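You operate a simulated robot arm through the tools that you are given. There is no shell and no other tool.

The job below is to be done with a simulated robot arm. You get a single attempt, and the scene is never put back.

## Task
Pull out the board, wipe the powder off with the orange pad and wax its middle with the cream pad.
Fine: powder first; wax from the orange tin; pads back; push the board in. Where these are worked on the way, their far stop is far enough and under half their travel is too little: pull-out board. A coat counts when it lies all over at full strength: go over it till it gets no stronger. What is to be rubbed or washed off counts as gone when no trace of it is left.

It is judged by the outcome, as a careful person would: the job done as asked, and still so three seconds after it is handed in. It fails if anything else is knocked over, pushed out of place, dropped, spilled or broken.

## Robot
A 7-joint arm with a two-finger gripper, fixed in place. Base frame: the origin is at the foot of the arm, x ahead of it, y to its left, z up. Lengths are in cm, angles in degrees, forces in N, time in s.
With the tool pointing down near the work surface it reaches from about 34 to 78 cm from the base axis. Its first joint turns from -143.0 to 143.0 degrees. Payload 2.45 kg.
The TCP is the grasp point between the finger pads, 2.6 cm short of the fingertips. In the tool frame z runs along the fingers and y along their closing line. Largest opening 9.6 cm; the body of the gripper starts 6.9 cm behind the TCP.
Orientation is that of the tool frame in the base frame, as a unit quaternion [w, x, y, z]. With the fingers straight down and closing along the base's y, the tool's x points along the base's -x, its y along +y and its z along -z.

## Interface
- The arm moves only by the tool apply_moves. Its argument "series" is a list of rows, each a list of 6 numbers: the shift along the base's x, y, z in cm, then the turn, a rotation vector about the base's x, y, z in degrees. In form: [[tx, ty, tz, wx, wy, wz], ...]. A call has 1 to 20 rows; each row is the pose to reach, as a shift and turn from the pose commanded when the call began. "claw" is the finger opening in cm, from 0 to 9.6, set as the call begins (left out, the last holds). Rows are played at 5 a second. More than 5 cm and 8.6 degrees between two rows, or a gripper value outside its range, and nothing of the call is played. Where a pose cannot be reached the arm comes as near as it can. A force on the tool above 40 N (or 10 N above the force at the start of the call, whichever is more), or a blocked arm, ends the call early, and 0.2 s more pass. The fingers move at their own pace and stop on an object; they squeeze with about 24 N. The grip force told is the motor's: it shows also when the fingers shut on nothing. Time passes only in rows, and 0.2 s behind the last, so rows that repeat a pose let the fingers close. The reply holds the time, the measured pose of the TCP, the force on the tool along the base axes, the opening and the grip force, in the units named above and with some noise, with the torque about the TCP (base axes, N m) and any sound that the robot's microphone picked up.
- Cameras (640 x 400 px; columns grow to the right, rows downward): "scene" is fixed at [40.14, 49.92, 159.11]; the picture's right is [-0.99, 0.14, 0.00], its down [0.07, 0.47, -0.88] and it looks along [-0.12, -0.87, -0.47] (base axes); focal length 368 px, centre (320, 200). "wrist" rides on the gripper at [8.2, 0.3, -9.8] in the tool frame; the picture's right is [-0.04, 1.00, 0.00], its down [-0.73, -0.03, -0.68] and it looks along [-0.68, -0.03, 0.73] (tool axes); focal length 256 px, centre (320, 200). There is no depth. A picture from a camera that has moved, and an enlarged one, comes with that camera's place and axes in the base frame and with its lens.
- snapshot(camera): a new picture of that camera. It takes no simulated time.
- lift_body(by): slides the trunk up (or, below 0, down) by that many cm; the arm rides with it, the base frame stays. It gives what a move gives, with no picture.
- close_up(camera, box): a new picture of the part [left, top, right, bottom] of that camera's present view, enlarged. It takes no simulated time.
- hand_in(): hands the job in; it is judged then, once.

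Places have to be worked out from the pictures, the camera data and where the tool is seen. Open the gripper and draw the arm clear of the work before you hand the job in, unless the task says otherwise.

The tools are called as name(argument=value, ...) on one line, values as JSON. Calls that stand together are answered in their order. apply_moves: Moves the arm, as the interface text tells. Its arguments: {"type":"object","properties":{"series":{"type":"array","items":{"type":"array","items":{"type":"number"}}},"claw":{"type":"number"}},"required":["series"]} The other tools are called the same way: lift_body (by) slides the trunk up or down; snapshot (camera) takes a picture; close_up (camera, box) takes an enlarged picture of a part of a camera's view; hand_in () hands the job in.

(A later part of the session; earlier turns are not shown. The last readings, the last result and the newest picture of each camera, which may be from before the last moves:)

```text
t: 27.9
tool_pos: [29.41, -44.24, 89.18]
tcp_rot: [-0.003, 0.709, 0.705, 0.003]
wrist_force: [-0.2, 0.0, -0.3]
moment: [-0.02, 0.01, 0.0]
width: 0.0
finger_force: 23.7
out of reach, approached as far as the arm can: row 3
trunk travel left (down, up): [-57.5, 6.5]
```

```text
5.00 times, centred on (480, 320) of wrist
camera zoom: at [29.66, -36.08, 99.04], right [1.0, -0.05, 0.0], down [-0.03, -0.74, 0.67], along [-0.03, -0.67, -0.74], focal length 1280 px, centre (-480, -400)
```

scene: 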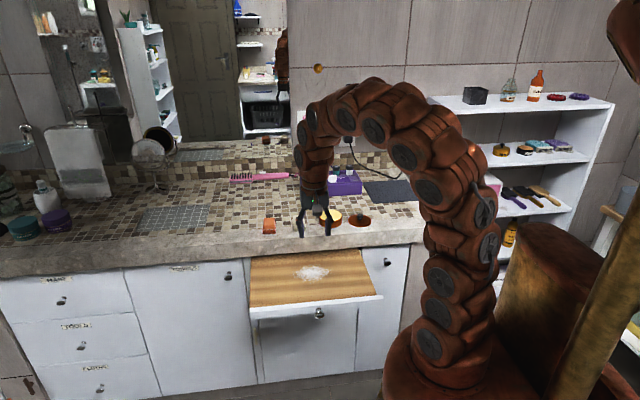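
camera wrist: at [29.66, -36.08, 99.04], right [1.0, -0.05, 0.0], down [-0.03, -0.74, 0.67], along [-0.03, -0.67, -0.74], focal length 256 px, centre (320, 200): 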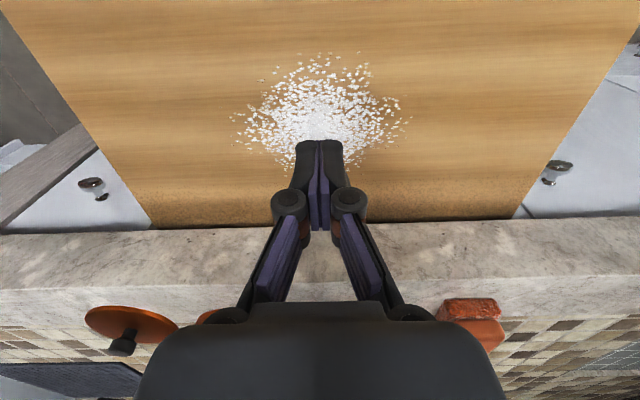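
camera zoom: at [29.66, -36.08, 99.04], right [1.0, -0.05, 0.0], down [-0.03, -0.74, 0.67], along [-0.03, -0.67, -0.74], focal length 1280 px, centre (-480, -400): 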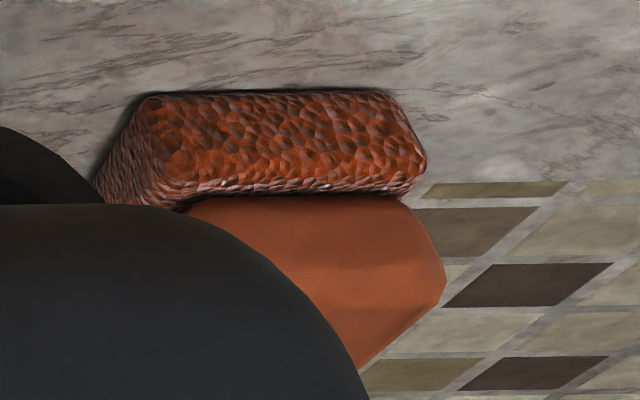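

The pad stayed flat, moved only ~0.2 cm. The grip was too shallow, so I return above it with open fingers to take a lower grip on it.

apply_moves(series=[[0, 0, 4, 0, 0, 0], [0, 0, 8, 0, 0, 0], [2.5, -3.4, 8, 0, 0, 0], [5, -6.8, 8, 0, 0, 0], [7.5, -10.2, 8, 0, 0, 0], [10, -13.7, 8, 0, 0, 0], [12.6, -17.1, 8, 0, 0, 0], [12.6, -17.1, 6, 0, 0, 0], [12.6, -17.1, 6, 0, 0, 0]], claw=6.5)

close_up(camera="wrist", box=[220, 60, 420, 185])

```text
t: 29.9
tool_pos: [41.85, -61.31, 95.14]
tcp_rot: [-0.002, 0.708, 0.706, 0.001]
wrist_force: [0.1, 0.4, -0.1]
moment: [0.0, -0.03, -0.02]
width: 6.52
finger_force: 0.0
trunk travel left (down, up): [-57.5, 6.5]
```

```text
3.20 times, centred on (320, 122) of wrist
camera zoom: at [42.16, -53.17, 105.1], right [1.0, -0.04, 0.0], down [-0.03, -0.74, 0.67], along [-0.03, -0.67, -0.74], focal length 819 px, centre (320, 448)
```

zoom: 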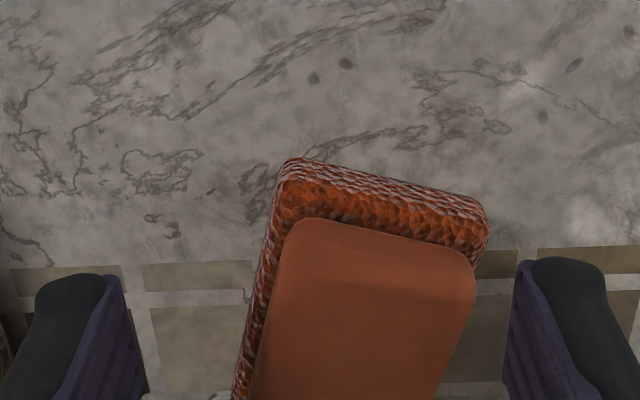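

The pad has been turned a little about the vertical. I take the full picture to measure its angle and centre.

close_up(camera="wrist", box=[200, 80, 440, 230])

```text
2.67 times, centred on (320, 155) of wrist
camera zoom: at [42.16, -53.17, 105.1], right [1.0, -0.04, 0.0], down [-0.03, -0.74, 0.67], along [-0.03, -0.67, -0.74], focal length 683 px, centre (320, 320)
```

zoom: 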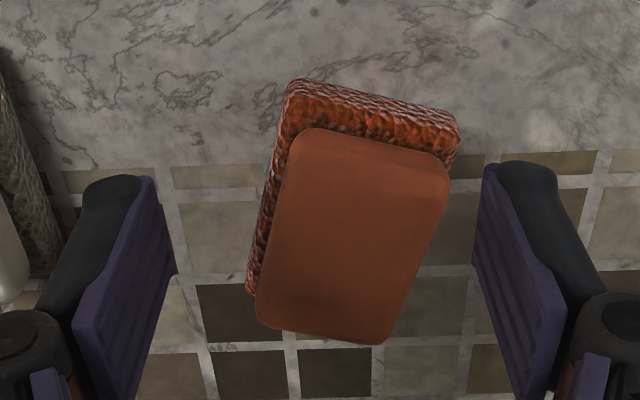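

The block now looks turned about -14°, which differs from the last scene picture. I check the scene camera again.

close_up(camera="scene", box=[240, 190, 320, 240])

snapshot(camera="wrist")

```text
8.00 times, centred on (280, 215) of scene
camera zoom: at [40.14, 49.92, 159.11], right [-0.99, 0.14, 0.0], down [0.07, 0.47, -0.88], along [-0.12, -0.87, -0.47], focal length 2940 px, centre (640, 80)
```

zoom: 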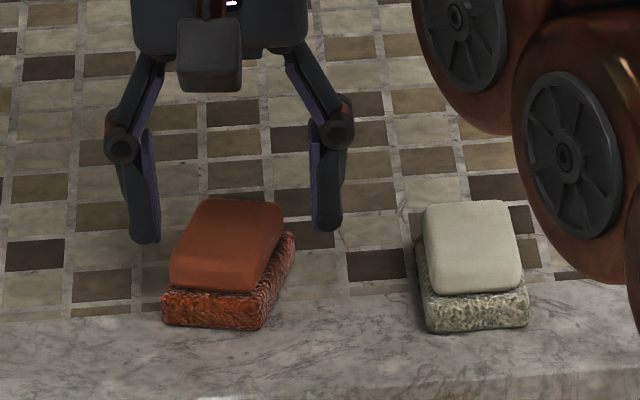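

```text
taken
camera wrist: at [42.16, -53.17, 105.1], right [1.0, -0.04, 0.0], down [-0.03, -0.74, 0.67], along [-0.03, -0.67, -0.74], focal length 256 px, centre (320, 200)
```

wrist: 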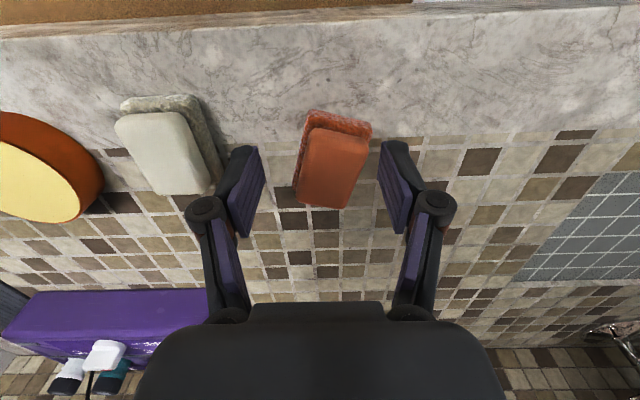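

The pad was nudged and turned during my return, probably because the arm works near its reach limit here. I raise the trunk by 6 cm to gain reach margin before going on.

lift_body(by=6)

snapshot(camera="scene")

close_up(camera="wrist", box=[200, 40, 440, 190])

```text
t: 30.9
tool_pos: [41.89, -61.35, 101.12]
tcp_rot: [-0.003, 0.709, 0.706, 0.002]
wrist_force: [-0.3, -0.9, -0.2]
moment: [0.0, -0.03, -0.02]
width: 6.48
finger_force: 0.1
trunk travel left (down, up): [-63.5, 0.5]
```

```text
taken
```

scene: 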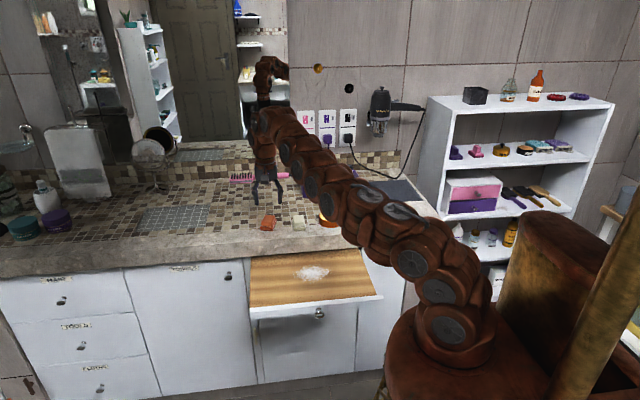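

```text
2.67 times, centred on (320, 115) of wrist
camera zoom: at [42.15, -53.19, 111.06], right [1.0, -0.05, 0.0], down [-0.03, -0.74, 0.67], along [-0.03, -0.67, -0.74], focal length 683 px, centre (320, 427)
```

zoom: 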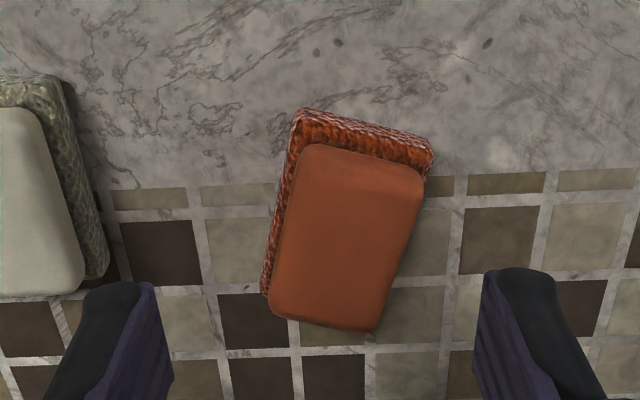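

The pad is at about (42.3,-63.6), turned -14.5° about z. I rotate the gripper to match, centre it and come down part of the way in small steps.

apply_moves(series=[[0.1, -0.6, 0, 0, 0, -4], [0.2, -1.2, -0.5, 0, 0, -8], [0.3, -1.8, -1, 0, 0, -12], [0.4, -2.3, -2, 0, 0, -14.5], [0.4, -2.3, -3, 0, 0, -14.5], [0.4, -2.3, -4, 0, 0, -14.5], [0.4, -2.3, -5, 0, 0, -14.5], [0.4, -2.3, -5, 0, 0, -14.5]])

close_up(camera="wrist", box=[200, 80, 440, 230])

close_up(camera="scene", box=[240, 190, 320, 240])

```text
t: 32.7
tool_pos: [42.18, -63.62, 96.03]
tcp_rot: [-0.002, 0.792, 0.61, 0.003]
wrist_force: [0.2, -0.4, -0.1]
moment: [0.01, -0.01, 0.0]
width: 6.48
finger_force: 0.2
out of reach, approached as far as the arm can: row 4
trunk travel left (down, up): [-63.5, 0.5]
```

```text
2.67 times, centred on (320, 155) of wrist
camera zoom: at [44.59, -55.8, 105.99], right [0.96, -0.29, 0.0], down [-0.22, -0.71, 0.67], along [-0.2, -0.64, -0.74], focal length 683 px, centre (320, 320)
```

zoom: 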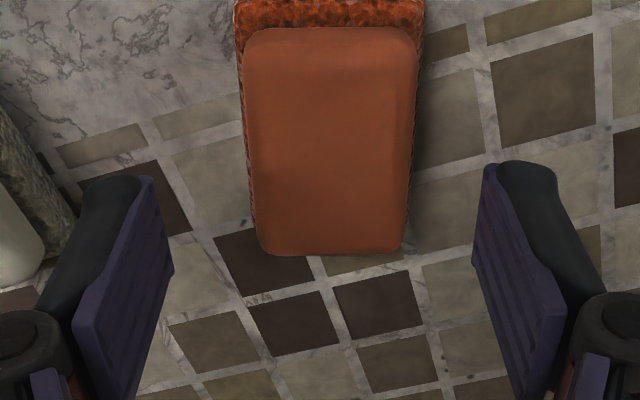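

```text
8.00 times, centred on (280, 215) of scene
camera zoom: at [40.14, 49.92, 159.11], right [-0.99, 0.14, 0.0], down [0.07, 0.47, -0.88], along [-0.12, -0.87, -0.47], focal length 2940 px, centre (640, 80)
```

zoom: 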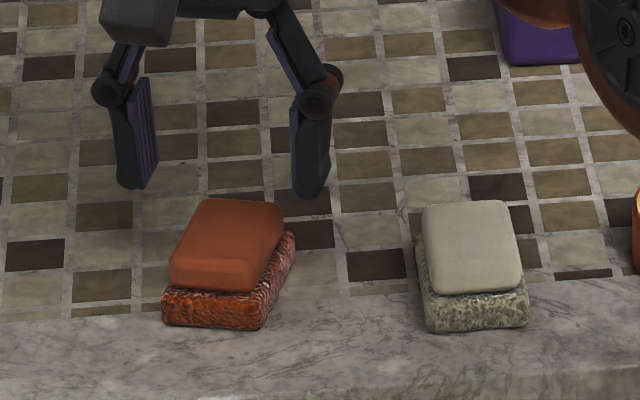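

The pad is aligned and centred within 0.2 cm. I descend in small steps to a low grip (fingertips ≈0.7 cm above the counter).

apply_moves(series=[[0.22, -0.06, -1, 0, 0, 0], [0.22, -0.06, -2, 0, 0, 0], [0.22, -0.06, -3, 0, 0, 0], [0.22, -0.06, -3.8, 0, 0, 0], [0.22, -0.06, -4.3, 0, 0, 0], [0.22, -0.06, -4.7, 0, 0, 0], [0.22, -0.06, -4.7, 0, 0, 0]])

close_up(camera="wrist", box=[200, 80, 440, 230])

close_up(camera="scene", box=[240, 190, 320, 240])

```text
t: 34.3
tool_pos: [42.38, -63.69, 91.58]
tcp_rot: [-0.002, 0.792, 0.61, 0.002]
wrist_force: [0.1, 0.1, -0.6]
moment: [0.0, -0.01, 0.01]
width: 6.5
finger_force: 0.1
trunk travel left (down, up): [-63.5, 0.5]
```

```text
2.67 times, centred on (320, 155) of wrist
camera zoom: at [44.72, -55.93, 101.37], right [0.96, -0.29, 0.0], down [-0.22, -0.71, 0.67], along [-0.2, -0.64, -0.74], focal length 683 px, centre (320, 320)
```

zoom: 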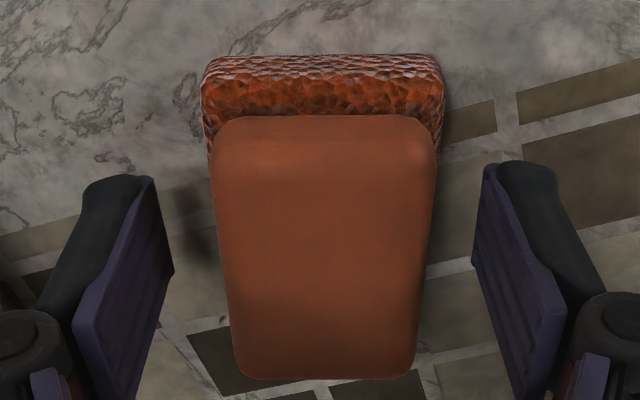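

```text
8.00 times, centred on (280, 215) of scene
camera zoom: at [40.14, 49.92, 159.11], right [-0.99, 0.14, 0.0], down [0.07, 0.47, -0.88], along [-0.12, -0.87, -0.47], focal length 2940 px, centre (640, 80)
```

zoom: 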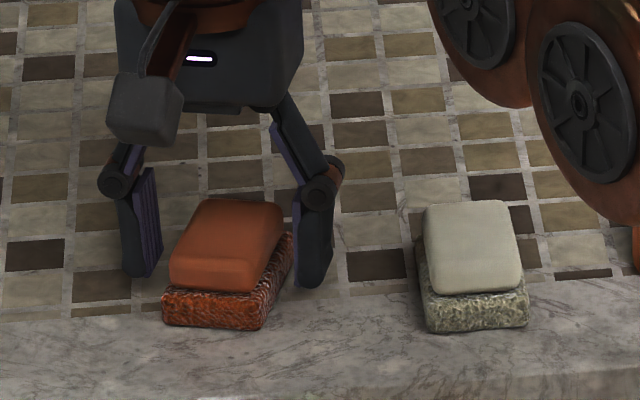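

The fingertips are beside the base at z≈89. I go 0.3 lower and close.

apply_moves(series=[[0, 0, -0.3, 0, 0, 0], [0, 0, -0.3, 0, 0, 0]])

apply_moves(series=[[0, 0, 0, 0, 0, 0], [0, 0, 0, 0, 0, 0], [0, 0, 0, 0, 0, 0], [0, 0, 0, 0, 0, 0]], claw=0)

close_up(camera="wrist", box=[200, 80, 440, 230])

close_up(camera="scene", box=[240, 190, 320, 240])

```text
t: 34.9
tool_pos: [42.46, -63.77, 91.13]
tcp_rot: [-0.003, 0.792, 0.61, 0.003]
wrist_force: [0.1, -0.9, 0.0]
moment: [-0.02, -0.01, -0.02]
width: 6.52
finger_force: 0.0
trunk travel left (down, up): [-63.5, 0.5]
```

```text
t: 35.9
tool_pos: [42.49, -63.71, 91.27]
tcp_rot: [-0.002, 0.792, 0.61, 0.003]
wrist_force: [-0.3, 0.1, 1.5]
moment: [-0.03, 0.01, -0.03]
width: 4.5
finger_force: 24.5
trunk travel left (down, up): [-63.5, 0.5]
```

```text
2.67 times, centred on (320, 155) of wrist
camera zoom: at [44.75, -55.89, 101.09], right [0.96, -0.29, 0.0], down [-0.22, -0.71, 0.67], along [-0.2, -0.64, -0.74], focal length 683 px, centre (320, 320)
```

zoom: 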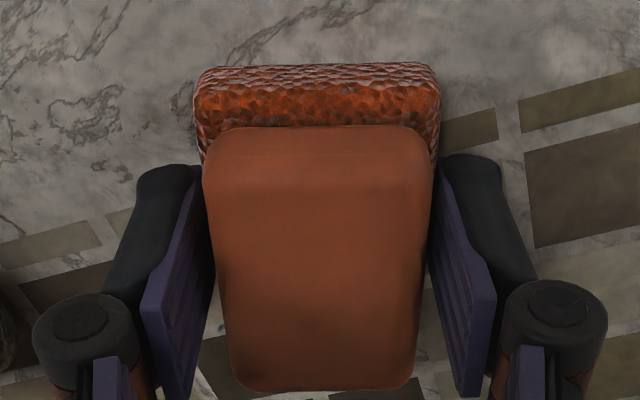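

```text
8.00 times, centred on (280, 215) of scene
camera zoom: at [40.14, 49.92, 159.11], right [-0.99, 0.14, 0.0], down [0.07, 0.47, -0.88], along [-0.12, -0.87, -0.47], focal length 2940 px, centre (640, 80)
```

zoom: 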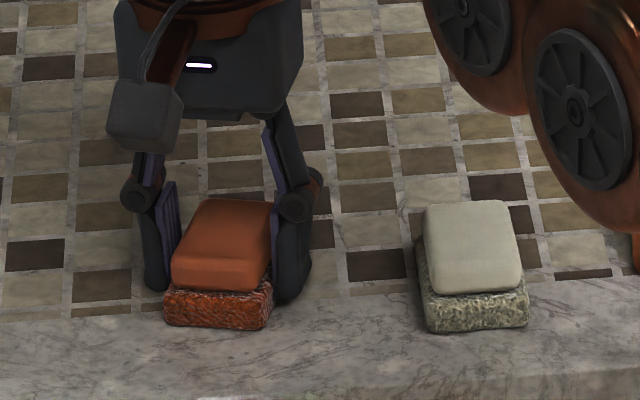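

The base is held at 4.5 cm with 24 N. I lift slowly by 1.5 cm and verify the grip.

apply_moves(series=[[0, 0, 0.3, 0, 0, 0], [0, 0, 0.6, 0, 0, 0], [0, 0, 1, 0, 0, 0], [0, 0, 1.5, 0, 0, 0], [0, 0, 1.5, 0, 0, 0]])

close_up(camera="scene", box=[240, 190, 320, 240])

```text
t: 37.1
tool_pos: [42.44, -63.82, 92.82]
tcp_rot: [-0.003, 0.792, 0.61, 0.003]
wrist_force: [0.4, -0.2, -0.6]
moment: [-0.01, 0.01, -0.03]
width: 4.51
finger_force: 23.8
trunk travel left (down, up): [-63.5, 0.5]
```

```text
8.00 times, centred on (280, 215) of scene
camera zoom: at [40.14, 49.92, 159.11], right [-0.99, 0.14, 0.0], down [0.07, 0.47, -0.88], along [-0.12, -0.87, -0.47], focal length 2940 px, centre (640, 80)
```

zoom: 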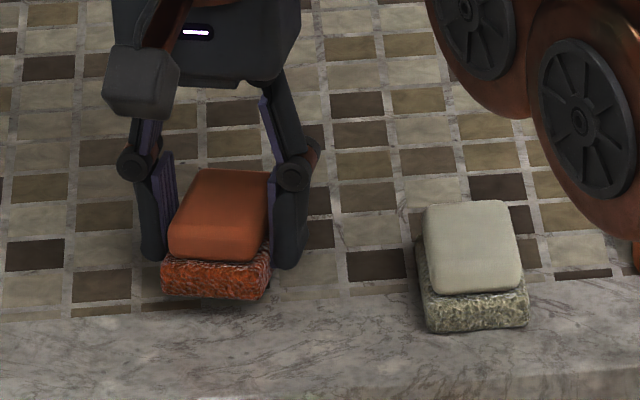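

The pad is firmly held and lifted. I carry it over the board, turning back to yaw -90°, and stop about 3.5 cm above the surface.

apply_moves(series=[[0, 1, 1.2, 0, 0, 3], [0, 3, 2.2, 0, 0, 6], [-0.5, 6, 2.2, 0, 0, 9], [-1.5, 9, 2.2, 0, 0, 12], [-3, 12, 2.2, 0, 0, 14.5], [-6, 14.5, 2.2, 0, 0, 14.5], [-9, 16.5, 2, 0, 0, 14.5], [-11.5, 18.5, 0, 0, 0, 14.5], [-13, 19.4, -2.5, 0, 0, 14.5], [-13, 19.4, -5, 0, 0, 14.5], [-13, 19.4, -5, 0, 0, 14.5]])

snapshot(camera="wrist")

close_up(camera="scene", box=[230, 190, 400, 320])

```text
t: 39.5
tool_pos: [29.48, -43.97, 87.69]
tcp_rot: [-0.002, 0.709, 0.705, 0.002]
wrist_force: [-0.2, 0.0, 0.1]
moment: [0.0, -0.01, 0.02]
width: 4.5
finger_force: 24.1
trunk travel left (down, up): [-63.5, 0.5]
```

```text
taken
camera wrist: at [29.77, -35.95, 97.53], right [1.0, -0.05, 0.0], down [-0.03, -0.74, 0.67], along [-0.03, -0.67, -0.74], focal length 256 px, centre (320, 200)
```

wrist: 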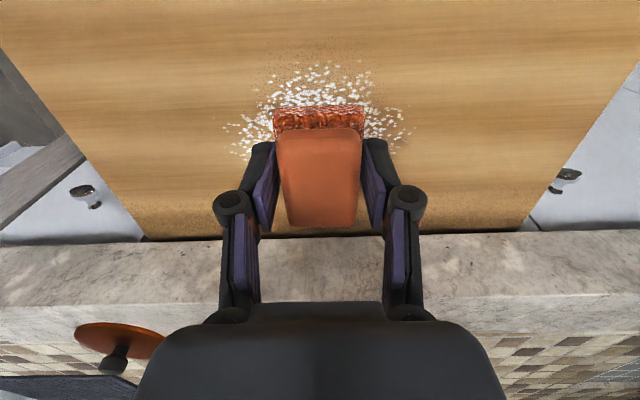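

```text
3.08 times, centred on (315, 255) of scene
camera zoom: at [40.14, 49.92, 159.11], right [-0.99, 0.14, 0.0], down [0.07, 0.47, -0.88], along [-0.12, -0.87, -0.47], focal length 1131 px, centre (335, 31)
```

zoom: 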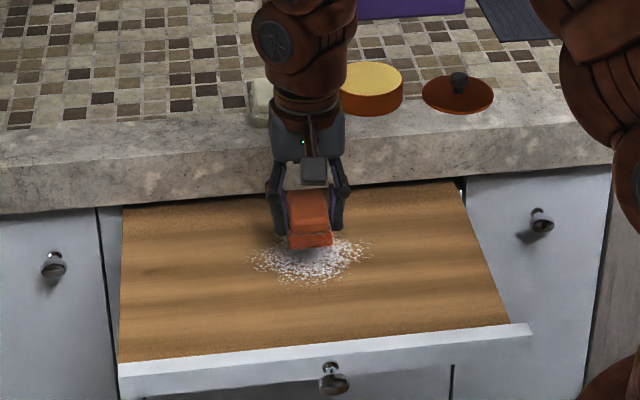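

The pad is over the patch. I lower it gently until I feel the board.

apply_moves(series=[[0, 0, -1.5, 0, 0, 0], [0, 0, -2.6, 0, 0, 0], [0, 0, -3.0, 0, 0, 0], [0, 0, -3.2, 0, 0, 0], [0, 0, -3.4, 0, 0, 0], [0, 0, -3.4, 0, 0, 0]])

```text
t: 40.9
tool_pos: [29.37, -44.08, 84.25]
tcp_rot: [-0.002, 0.709, 0.705, 0.002]
wrist_force: [0.8, -0.1, -0.6]
moment: [0.0, 0.01, 0.0]
width: 4.52
finger_force: 24.3
trunk travel left (down, up): [-63.5, 0.5]
```

No contact yet at z=84.25. I go down in 0.1 cm steps.

apply_moves(series=[[0, 0, -0.1, 0, 0, 0], [0, 0, -0.2, 0, 0, 0], [0, 0, -0.3, 0, 0, 0], [0, 0, -0.3, 0, 0, 0]])

```text
t: 41.9
tool_pos: [29.39, -44.18, 84.0]
tcp_rot: [-0.003, 0.708, 0.706, 0.002]
wrist_force: [0.0, 0.4, -0.6]
moment: [0.02, 0.0, -0.01]
width: 4.49
finger_force: 24.0
trunk travel left (down, up): [-63.5, 0.5]
```

Still free at z=84.0. I continue down in small steps.

apply_moves(series=[[0, 0, -0.1, 0, 0, 0], [0, 0, -0.2, 0, 0, 0], [0, 0, -0.3, 0, 0, 0], [0, 0, -0.3, 0, 0, 0]])

close_up(camera="scene", box=[270, 230, 350, 290])

```text
t: 42.9
tool_pos: [29.45, -44.27, 83.62]
tcp_rot: [-0.002, 0.709, 0.705, 0.003]
wrist_force: [-0.7, -0.6, 0.2]
moment: [0.01, -0.01, 0.03]
width: 4.48
finger_force: 24.3
trunk travel left (down, up): [-63.5, 0.5]
```

```text
6.67 times, centred on (310, 260) of scene
camera zoom: at [40.14, 49.92, 159.11], right [-0.99, 0.14, 0.0], down [0.07, 0.47, -0.88], along [-0.12, -0.87, -0.47], focal length 2450 px, centre (387, -200)
```

zoom: 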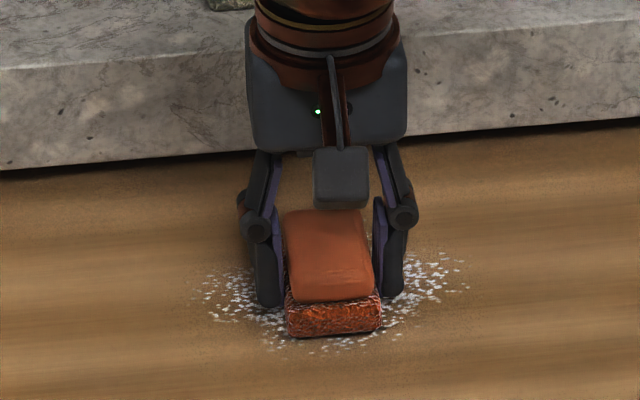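

It looks almost touching. I continue in 0.1 cm steps.

apply_moves(series=[[0, 0, -0.1, 0, 0, 0], [0, 0, -0.2, 0, 0, 0], [0, 0, -0.3, 0, 0, 0], [0, 0, -0.3, 0, 0, 0]])

```text
t: 43.9
tool_pos: [29.39, -44.34, 83.4]
tcp_rot: [-0.002, 0.709, 0.705, 0.002]
wrist_force: [-0.7, 1.1, 1.9]
moment: [0.02, -0.01, 0.01]
width: 4.49
finger_force: 24.3
trunk travel left (down, up): [-63.5, 0.5]
```

A slight upward force appears (≈1.9 N) at z=83.4. One more small step to confirm contact.

apply_moves(series=[[0, 0, -0.1, 0, 0, 0], [0, 0, -0.15, 0, 0, 0], [0, 0, -0.15, 0, 0, 0]])

```text
t: 44.7
tool_pos: [29.42, -44.31, 83.38]
tcp_rot: [-0.002, 0.709, 0.705, 0.002]
wrist_force: [-0.7, 1.2, 23.4]
moment: [0.1, 0.02, -0.02]
width: 4.49
finger_force: 24.2
trunk travel left (down, up): [-63.5, 0.5]
```

Contact at z≈83.4 with 23 N. I ease to roughly 10 N and start rubbing along x (so as not to slide the board), first pass at y≈-44.3.

apply_moves(series=[[0, 0, 0.08, 0, 0, 0], [2, 0, 0.08, 0, 0, 0], [4, 0, 0.08, 0, 0, 0], [6, 0, 0.08, 0, 0, 0], [7, 0, 0.08, 0, 0, 0], [5, 0, 0.08, 0, 0, 0], [3, 0, 0.08, 0, 0, 0], [1, 0, 0.08, 0, 0, 0], [-1, 0, 0.08, 0, 0, 0], [-3, 0, 0.08, 0, 0, 0], [-5, 0, 0.08, 0, 0, 0], [-7, 0, 0.08, 0, 0, 0], [-5, 0, 0.08, 0, 0, 0], [-3, 0, 0.08, 0, 0, 0], [-1, 0, 0.08, 0, 0, 0], [1, 0, 0.08, 0, 0, 0], [3, 0, 0.08, 0, 0, 0], [5, 0, 0.08, 0, 0, 0], [7, 0, 0.08, 0, 0, 0]])

snapshot(camera="wrist")

close_up(camera="scene", box=[230, 200, 390, 320])

```text
t: 48.7
tool_pos: [36.62, -44.24, 83.4]
tcp_rot: [-0.004, 0.709, 0.705, 0.001]
wrist_force: [-0.6, -0.4, 0.1]
moment: [0.0, -0.01, 0.01]
width: 4.47
finger_force: 24.3
trunk travel left (down, up): [-63.5, 0.5]
```

```text
taken
camera wrist: at [36.9, -36.17, 93.25], right [1.0, -0.05, 0.0], down [-0.03, -0.74, 0.67], along [-0.03, -0.67, -0.74], focal length 256 px, centre (320, 200)
```

wrist: 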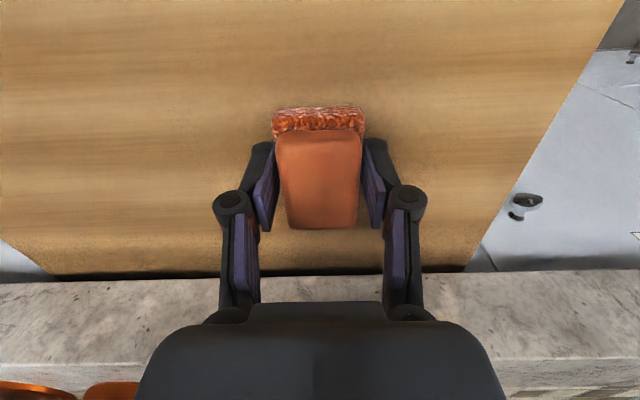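

```text
3.33 times, centred on (310, 260) of scene
camera zoom: at [40.14, 49.92, 159.11], right [-0.99, 0.14, 0.0], down [0.07, 0.47, -0.88], along [-0.12, -0.87, -0.47], focal length 1225 px, centre (353, 0)
```

zoom: 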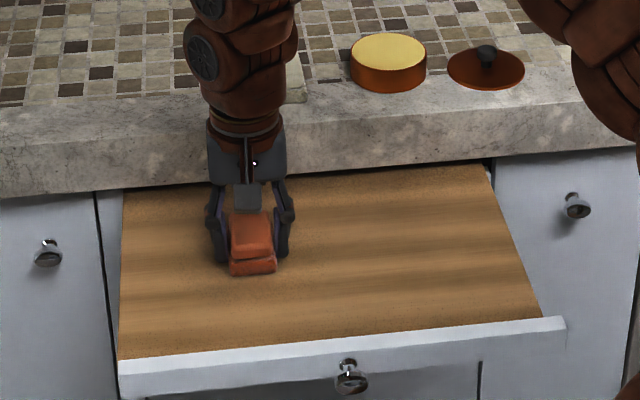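

Most of the powder seems gone already. I enlarge both views to look for leftover specks.

close_up(camera="scene", box=[270, 240, 350, 290])

close_up(camera="wrist", box=[60, 60, 300, 240])

close_up(camera="wrist", box=[200, 20, 440, 200])

```text
8.00 times, centred on (310, 265) of scene
camera zoom: at [40.14, 49.92, 159.11], right [-0.99, 0.14, 0.0], down [0.07, 0.47, -0.88], along [-0.12, -0.87, -0.47], focal length 2940 px, centre (400, -320)
```

zoom: 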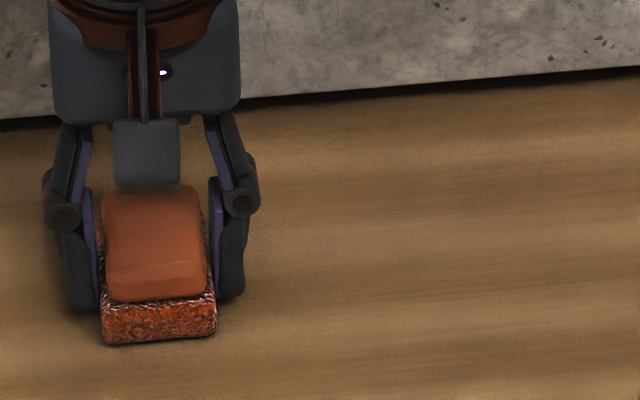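

```text
2.22 times, centred on (180, 150) of wrist
camera zoom: at [36.9, -36.17, 93.25], right [1.0, -0.05, 0.0], down [-0.03, -0.74, 0.67], along [-0.03, -0.67, -0.74], focal length 569 px, centre (631, 311)
```

zoom: 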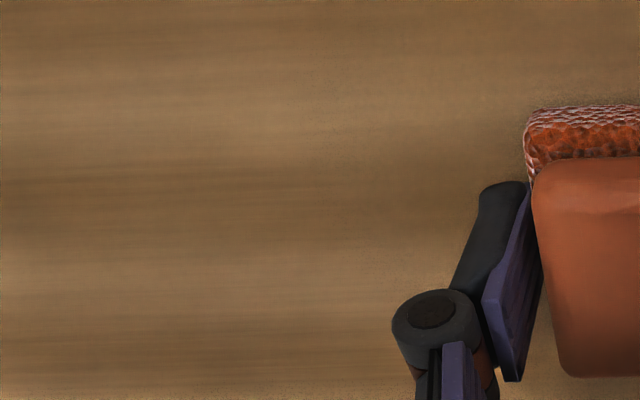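

```text
2.22 times, centred on (320, 110) of wrist
camera zoom: at [36.9, -36.17, 93.25], right [1.0, -0.05, 0.0], down [-0.03, -0.74, 0.67], along [-0.03, -0.67, -0.74], focal length 569 px, centre (320, 400)
```

zoom: 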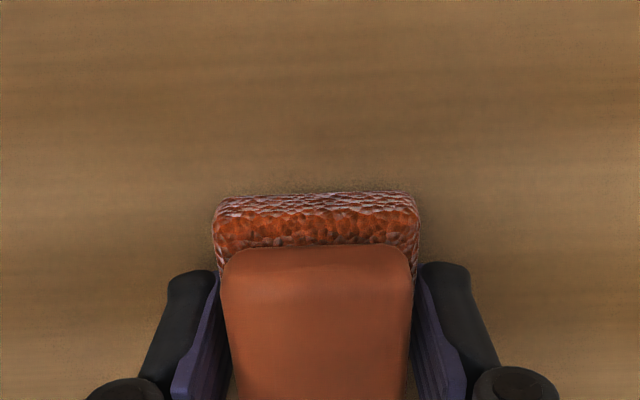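

No specks visible. To be thorough I make further passes at y≈-41 and y≈-47.7, lifting between them.

apply_moves(series=[[0, 1, 0.5, 0, 0, 0], [0, 3.2, 0.5, 0, 0, 0], [0, 3.2, -0.06, 0, 0, 0], [-2, 3.2, -0.06, 0, 0, 0], [-4, 3.2, -0.06, 0, 0, 0], [-6, 3.2, -0.06, 0, 0, 0], [-8, 3.2, -0.06, 0, 0, 0], [-10, 3.2, -0.06, 0, 0, 0], [-12, 3.2, -0.06, 0, 0, 0], [-14, 3.2, -0.06, 0, 0, 0], [-14.5, 3.2, -0.06, 0, 0, 0], [-12, 3.2, -0.06, 0, 0, 0], [-10, 3.2, -0.06, 0, 0, 0], [-8, 3.2, -0.06, 0, 0, 0], [-6, 3.2, -0.06, 0, 0, 0], [-4, 3.2, -0.06, 0, 0, 0], [-2, 3.2, -0.06, 0, 0, 0], [0, 3.2, -0.06, 0, 0, 0], [0, 3.2, 0.5, 0, 0, 0]])

apply_moves(series=[[0, -3.3, 0, 0, 0, 0], [0, -6.6, 0, 0, 0, 0], [0, -6.6, -0.56, 0, 0, 0], [-2, -6.6, -0.56, 0, 0, 0], [-4, -6.6, -0.56, 0, 0, 0], [-6, -6.6, -0.56, 0, 0, 0], [-8, -6.6, -0.56, 0, 0, 0], [-10, -6.6, -0.56, 0, 0, 0], [-12, -6.6, -0.56, 0, 0, 0], [-14, -6.6, -0.56, 0, 0, 0], [-14.5, -6.6, -0.56, 0, 0, 0], [-12, -6.6, -0.56, 0, 0, 0], [-10, -6.6, -0.56, 0, 0, 0], [-8, -6.6, -0.56, 0, 0, 0], [-6, -6.6, -0.56, 0, 0, 0], [-4, -6.6, -0.56, 0, 0, 0], [-2, -6.6, -0.56, 0, 0, 0], [0, -6.6, -0.56, 0, 0, 0], [0, -6.6, 0, 0, 0, 0]])

```text
t: 52.7
tool_pos: [36.46, -41.03, 83.72]
tcp_rot: [-0.004, 0.709, 0.705, 0.002]
wrist_force: [0.1, 0.3, 0.0]
moment: [0.0, 0.0, -0.01]
width: 4.51
finger_force: 23.5
trunk travel left (down, up): [-63.5, 0.5]
```

```text
t: 56.7
tool_pos: [36.4, -47.64, 83.62]
tcp_rot: [-0.001, 0.709, 0.705, 0.002]
wrist_force: [-0.1, 0.0, -0.2]
moment: [0.03, 0.02, -0.01]
width: 4.49
finger_force: 24.2
trunk travel left (down, up): [-63.5, 0.5]
```

Passes done. I lift the pad up and look at the whole board for any trace.

apply_moves(series=[[0, 0.5, 2, 0, 0, 0], [1, 1, 5, 0, 0, 0], [2, 1, 8, 0, 0, 0], [3, 0, 11, 0, 0, 0], [4, 0, 12, 0, 0, 0], [4, 0, 12, 0, 0, 0]])

snapshot(camera="wrist")

close_up(camera="scene", box=[245, 215, 375, 305])

```text
t: 58.1
tool_pos: [40.33, -47.62, 95.81]
tcp_rot: [-0.003, 0.71, 0.705, 0.002]
wrist_force: [0.2, -0.2, -0.6]
moment: [0.01, -0.01, 0.03]
width: 4.49
finger_force: 23.3
trunk travel left (down, up): [-63.5, 0.5]
```

```text
taken
camera wrist: at [40.76, -39.38, 105.68], right [1.0, -0.05, 0.0], down [-0.03, -0.74, 0.67], along [-0.03, -0.67, -0.74], focal length 256 px, centre (320, 200)
```

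wrist: 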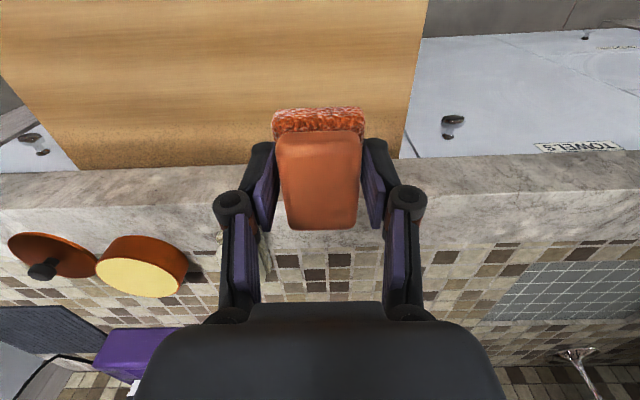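

```text
4.44 times, centred on (310, 260) of scene
camera zoom: at [40.14, 49.92, 159.11], right [-0.99, 0.14, 0.0], down [0.07, 0.47, -0.88], along [-0.12, -0.87, -0.47], focal length 1634 px, centre (364, -67)
```

zoom: 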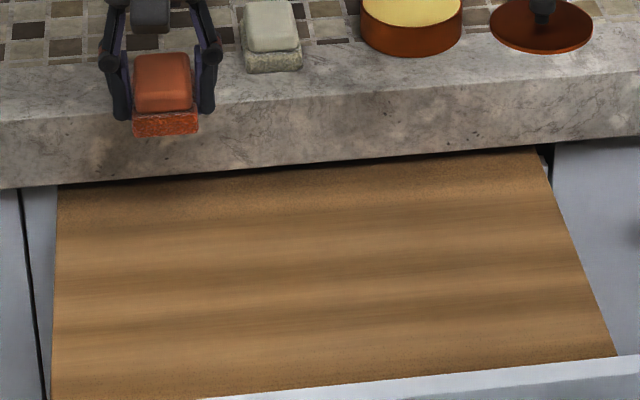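

The board looks clean. I take the orange pad back over its original place (42.2,-61.45) and lower it part-way.

apply_moves(series=[[0.5, -3, 0, 0, 0, 0], [1, -6, 0, 0, 0, 0], [1.4, -9, 0, 0, 0, 0], [1.7, -11.5, 0, 0, 0, 0], [1.87, -13.3, 0, 0, 0, 0], [1.87, -13.83, -1, 0, 0, 0], [1.87, -13.83, -2.5, 0, 0, 0], [1.87, -13.83, -3.5, 0, 0, 0], [1.87, -13.83, -3.5, 0, 0, 0]])

snapshot(camera="wrist")

close_up(camera="scene", box=[240, 190, 320, 240])

```text
t: 60.1
tool_pos: [42.5, -61.38, 92.2]
tcp_rot: [-0.003, 0.709, 0.705, 0.003]
wrist_force: [-0.7, 0.9, 0.6]
moment: [0.01, -0.04, -0.02]
width: 4.49
finger_force: 23.5
trunk travel left (down, up): [-63.5, 0.5]
```

```text
taken
camera wrist: at [42.74, -53.33, 102.07], right [1.0, -0.04, 0.0], down [-0.03, -0.74, 0.67], along [-0.03, -0.67, -0.74], focal length 256 px, centre (320, 200)
```

wrist: 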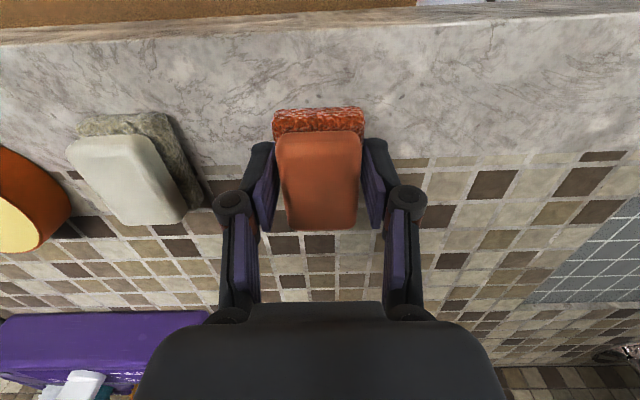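

```text
8.00 times, centred on (280, 215) of scene
camera zoom: at [40.14, 49.92, 159.11], right [-0.99, 0.14, 0.0], down [0.07, 0.47, -0.88], along [-0.12, -0.87, -0.47], focal length 2940 px, centre (640, 80)
```

zoom: 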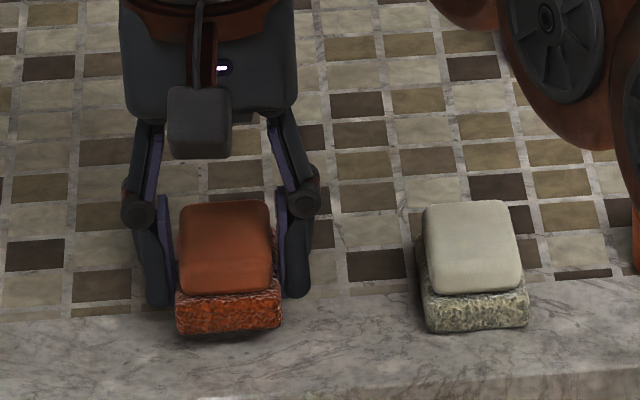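

Compared with the original picture, the pad is ~0.25 cm too far in +x and ~0.2 in +y. I correct this and lower to the counter.

apply_moves(series=[[-0.25, -0.2, -0.3, 0, 0, 0], [-0.25, -0.2, -0.6, 0, 0, 0], [-0.25, -0.2, -0.7, 0, 0, 0], [-0.25, -0.2, -0.8, 0, 0, 0], [-0.25, -0.2, -0.8, 0, 0, 0]])

```text
t: 61.3
tool_pos: [42.18, -61.77, 91.49]
tcp_rot: [-0.002, 0.709, 0.705, 0.003]
wrist_force: [-0.3, 0.2, -0.7]
moment: [0.02, 0.01, -0.03]
width: 4.49
finger_force: 23.8
trunk travel left (down, up): [-63.5, 0.5]
```

No contact yet at 91.49. I continue in 0.1 cm steps.

apply_moves(series=[[0, 0.1, -0.1, 0, 0, 0], [0, 0.1, -0.2, 0, 0, 0], [0, 0.1, -0.28, 0, 0, 0], [0, 0.1, -0.28, 0, 0, 0]])

```text
t: 62.3
tool_pos: [42.09, -61.46, 91.12]
tcp_rot: [-0.002, 0.709, 0.705, 0.003]
wrist_force: [0.0, 0.3, -0.3]
moment: [0.01, 0.0, 0.0]
width: 4.48
finger_force: 24.1
trunk travel left (down, up): [-63.5, 0.5]
```

apply_moves(series=[[0.05, 0, -0.1, 0, 0, 0], [0.05, 0, -0.18, 0, 0, 0], [0.05, 0, -0.18, 0, 0, 0]])

close_up(camera="scene", box=[240, 190, 320, 240])

```text
t: 63.1
tool_pos: [42.1, -61.55, 91.16]
tcp_rot: [-0.003, 0.709, 0.705, 0.003]
wrist_force: [1.4, 1.0, 5.1]
moment: [0.01, -0.06, 0.03]
width: 4.49
finger_force: 24.5
trunk travel left (down, up): [-63.5, 0.5]
```

```text
8.00 times, centred on (280, 215) of scene
camera zoom: at [40.14, 49.92, 159.11], right [-0.99, 0.14, 0.0], down [0.07, 0.47, -0.88], along [-0.12, -0.87, -0.47], focal length 2940 px, centre (640, 80)
```

zoom: 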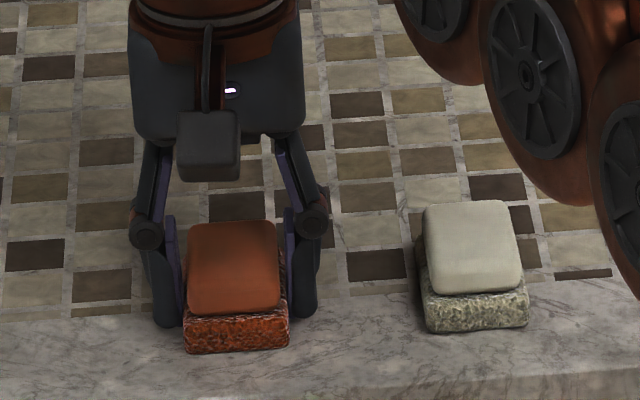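

Contact (5 N), and the pad sits exactly where it was originally. I open the gripper and rise straight up.

apply_moves(series=[[0, 0, 0, 0, 0, 0], [0, 0, 0, 0, 0, 0], [0, 0, 0, 0, 0, 0]], claw=6.8)

apply_moves(series=[[0, 0, 1, 0, 0, 0], [0, 0, 2, 0, 0, 0], [0, 0, 3, 0, 0, 0], [0, 0, 4.5, 0, 0, 0], [0, 0, 6, 0, 0, 0], [0, 0, 6, 0, 0, 0]])

close_up(camera="scene", box=[240, 180, 350, 250])

snapshot(camera="wrist")

```text
t: 63.9
tool_pos: [42.08, -61.67, 91.05]
tcp_rot: [-0.004, 0.709, 0.705, 0.002]
wrist_force: [0.1, -0.5, -0.2]
moment: [0.0, -0.02, 0.01]
width: 6.8
finger_force: 0.1
trunk travel left (down, up): [-63.5, 0.5]
```

```text
t: 65.3
tool_pos: [42.17, -61.68, 97.15]
tcp_rot: [-0.003, 0.709, 0.705, 0.003]
wrist_force: [0.6, -0.8, 0.5]
moment: [0.0, 0.01, 0.01]
width: 6.79
finger_force: 0.0
trunk travel left (down, up): [-63.5, 0.5]
```

```text
5.71 times, centred on (295, 215) of scene
camera zoom: at [40.14, 49.92, 159.11], right [-0.99, 0.14, 0.0], down [0.07, 0.47, -0.88], along [-0.12, -0.87, -0.47], focal length 2100 px, centre (463, 114)
```

zoom: 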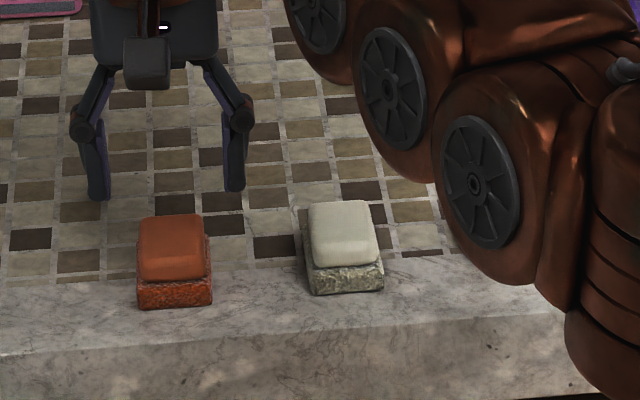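

```text
taken
camera wrist: at [42.47, -53.48, 106.98], right [1.0, -0.05, 0.0], down [-0.03, -0.74, 0.67], along [-0.03, -0.67, -0.74], focal length 256 px, centre (320, 200)
```

wrist: 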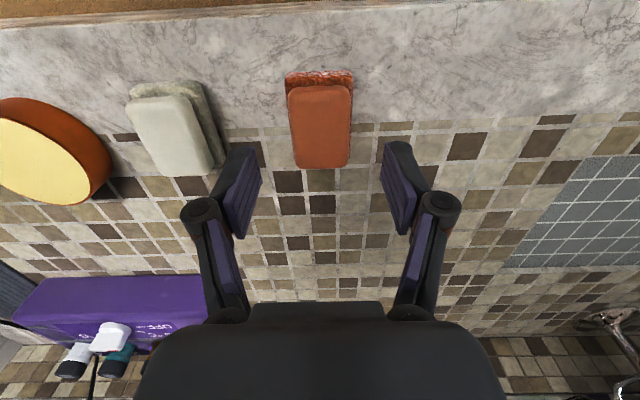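

The orange pad is back in place. Next I move over to the cream pad at safe height and look.

apply_moves(series=[[0, 0.5, 1, 0, 0, 0], [-2, 1, 2, 0, 0, 0], [-4.5, 1, 2, 0, 0, 0], [-7, 0.5, 2, 0, 0, 0], [-9, 0, 2, 0, 0, 0], [-10.5, 0, 1, 0, 0, 0], [-10.5, 0, 1, 0, 0, 0]])

close_up(camera="wrist", box=[200, 60, 440, 210])

```text
t: 66.9
tool_pos: [31.56, -61.69, 97.98]
tcp_rot: [-0.003, 0.709, 0.705, 0.003]
wrist_force: [0.6, 0.1, 0.8]
moment: [0.04, -0.02, -0.01]
width: 6.78
finger_force: 0.1
trunk travel left (down, up): [-63.5, 0.5]
```

```text
2.67 times, centred on (320, 135) of wrist
camera zoom: at [31.91, -53.53, 107.88], right [1.0, -0.04, 0.0], down [-0.03, -0.74, 0.67], along [-0.03, -0.67, -0.74], focal length 683 px, centre (320, 373)
```

zoom: 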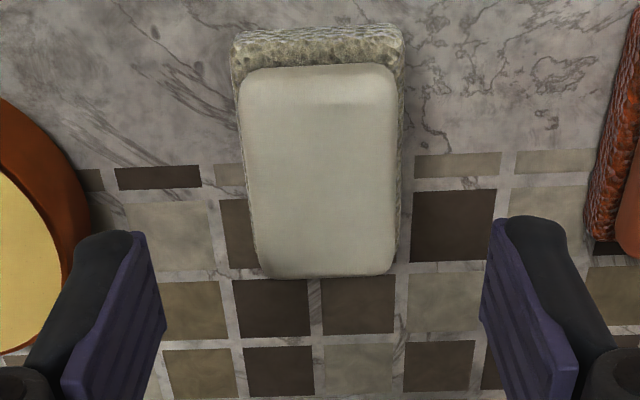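

The cream pad is aligned, centre ≈(31.6,-62.0). I descend to the same low grip height (TCP z≈91.15).

apply_moves(series=[[0, -0.3, -1.5, 0, 0, 0], [0, -0.3, -3, 0, 0, 0], [0, -0.3, -4.2, 0, 0, 0], [0, -0.3, -5.2, 0, 0, 0], [0, -0.3, -6, 0, 0, 0], [0, -0.3, -6.6, 0, 0, 0], [0, -0.3, -6.85, 0, 0, 0], [0, -0.3, -6.85, 0, 0, 0]])

close_up(camera="wrist", box=[200, 80, 440, 230])

close_up(camera="scene", box=[250, 180, 360, 250])

```text
t: 68.7
tool_pos: [31.59, -61.78, 91.29]
tcp_rot: [-0.003, 0.709, 0.705, 0.003]
wrist_force: [0.1, 0.1, -0.1]
moment: [-0.05, 0.0, -0.03]
width: 6.79
finger_force: 0.1
trunk travel left (down, up): [-63.5, 0.5]
```

```text
2.67 times, centred on (320, 155) of wrist
camera zoom: at [31.91, -53.69, 101.07], right [1.0, -0.05, 0.0], down [-0.03, -0.74, 0.67], along [-0.03, -0.67, -0.74], focal length 683 px, centre (320, 320)
```

zoom: 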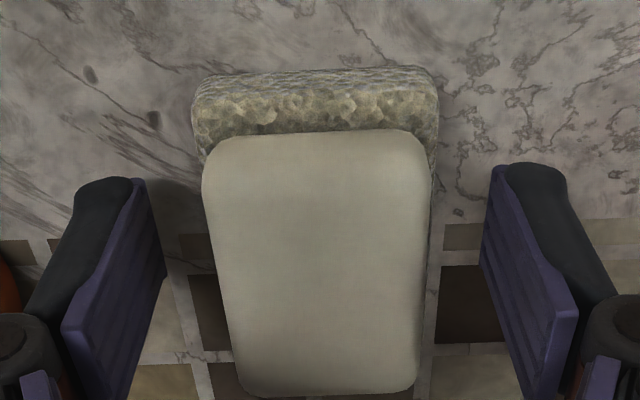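

```text
5.71 times, centred on (305, 215) of scene
camera zoom: at [40.14, 49.92, 159.11], right [-0.99, 0.14, 0.0], down [0.07, 0.47, -0.88], along [-0.12, -0.87, -0.47], focal length 2100 px, centre (406, 114)
```

zoom: 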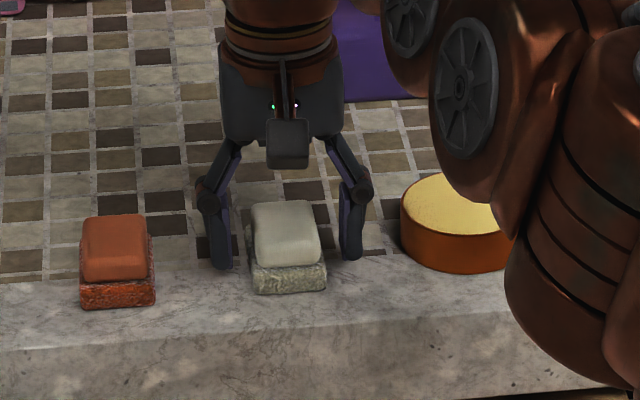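

Fingers straddle the cream pad symmetrically. I close.

apply_moves(series=[[-0.05, 0, -0.1, 0, 0, 0], [-0.05, 0, -0.1, 0, 0, 0], [-0.05, 0, -0.1, 0, 0, 0], [-0.05, 0, -0.1, 0, 0, 0], [-0.05, 0, -0.1, 0, 0, 0]], claw=0)

close_up(camera="wrist", box=[200, 80, 440, 230])

```text
t: 69.9
tool_pos: [31.46, -61.83, 91.16]
tcp_rot: [-0.003, 0.709, 0.705, 0.003]
wrist_force: [0.5, -0.3, 1.1]
moment: [0.05, 0.04, -0.03]
width: 4.51
finger_force: 24.4
trunk travel left (down, up): [-63.5, 0.5]
```

```text
2.67 times, centred on (320, 155) of wrist
camera zoom: at [31.83, -53.72, 101.0], right [1.0, -0.05, 0.0], down [-0.03, -0.74, 0.67], along [-0.03, -0.67, -0.74], focal length 683 px, centre (320, 320)
```

zoom: 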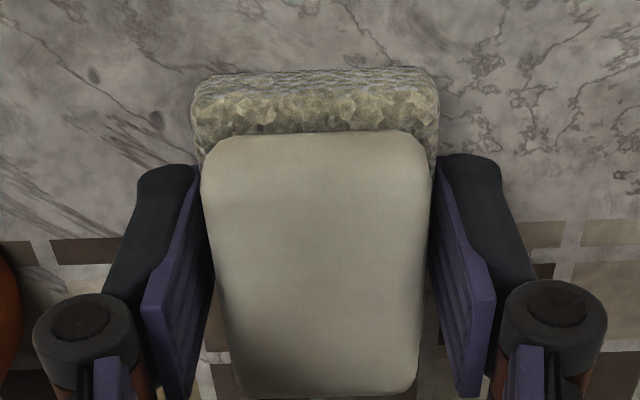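

The cream pad is held (4.51 cm); its home TCP is (31.5,-61.85,91.15). I lift it slowly and verify, then look at the tin.

apply_moves(series=[[0, 0, 0.4, 0, 0, 0], [0, 0, 0.9, 0, 0, 0], [0, 0, 1.8, 0, 0, 0], [0, 0, 3, 0, 0, 0], [0, 0, 4.5, 0, 0, 0], [0, 0, 6, 0, 0, 0], [0, 0, 6, 0, 0, 0]])

snapshot(camera="wrist")

close_up(camera="scene", box=[250, 180, 380, 250])

```text
t: 71.5
tool_pos: [31.45, -61.77, 97.16]
tcp_rot: [-0.002, 0.709, 0.705, 0.003]
wrist_force: [-0.3, 0.2, -0.4]
moment: [0.01, 0.02, 0.0]
width: 4.48
finger_force: 23.5
trunk travel left (down, up): [-63.5, 0.5]
```

```text
taken
camera wrist: at [31.86, -53.71, 107.05], right [1.0, -0.05, 0.0], down [-0.03, -0.74, 0.67], along [-0.03, -0.67, -0.74], focal length 256 px, centre (320, 200)
```

wrist: 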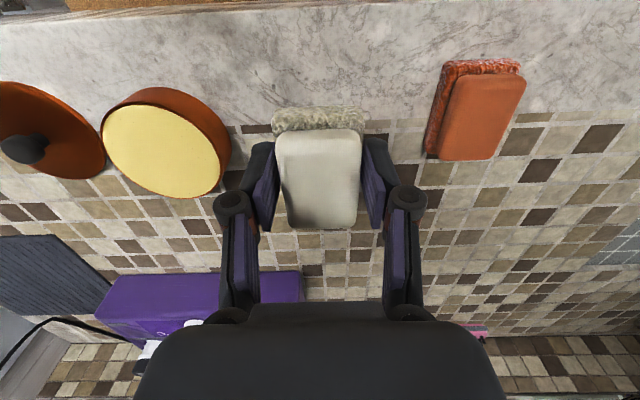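

```text
4.92 times, centred on (315, 215) of scene
camera zoom: at [40.14, 49.92, 159.11], right [-0.99, 0.14, 0.0], down [0.07, 0.47, -0.88], along [-0.12, -0.87, -0.47], focal length 1810 px, centre (345, 126)
```

zoom: 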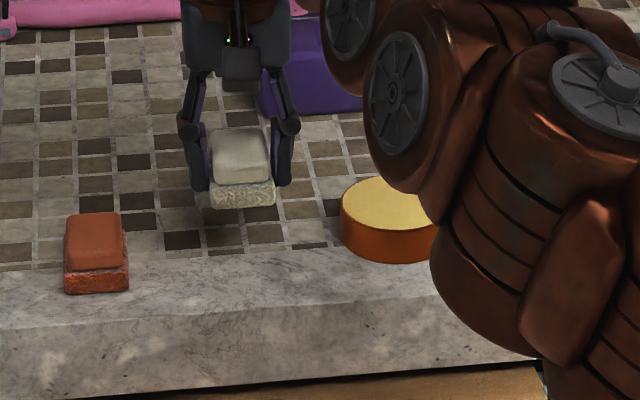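

The pad is secure. I move halfway toward the tin to measure its centre better.

apply_moves(series=[[-1.5, 1, 0.5, 0, 0, 0], [-3, 2.5, 1, 0, 0, 0], [-4.5, 4, 1, 0, 0, 0], [-6, 6, 1, 0, 0, 0], [-8, 7, 1, 0, 0, 0], [-9.5, 8, 1, 0, 0, 0], [-11, 9, 1, 0, 0, 0], [-11, 9, 1, 0, 0, 0]])

snapshot(camera="wrist")

snapshot(camera="scene")

```text
t: 73.3
tool_pos: [20.46, -53.08, 98.08]
tcp_rot: [-0.003, 0.709, 0.706, 0.001]
wrist_force: [0.1, 0.7, 0.5]
moment: [0.01, 0.02, 0.02]
width: 4.5
finger_force: 24.0
trunk travel left (down, up): [-63.5, 0.5]
```

```text
taken
camera wrist: at [20.81, -44.94, 107.98], right [1.0, -0.05, 0.0], down [-0.03, -0.74, 0.67], along [-0.03, -0.67, -0.74], focal length 256 px, centre (320, 200)
```

wrist: 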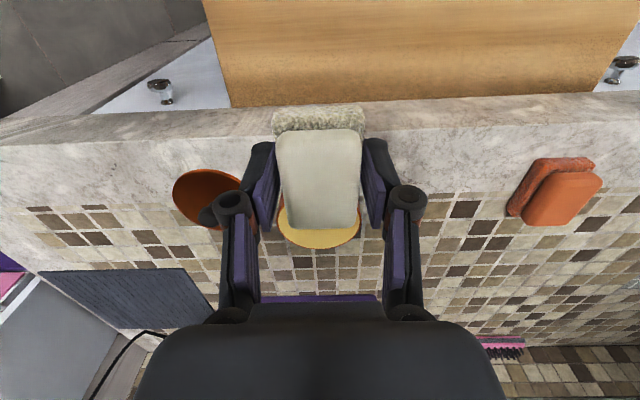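

```text
taken
```

scene: 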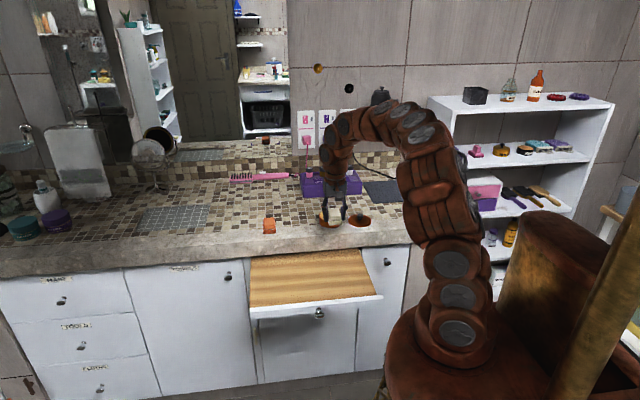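

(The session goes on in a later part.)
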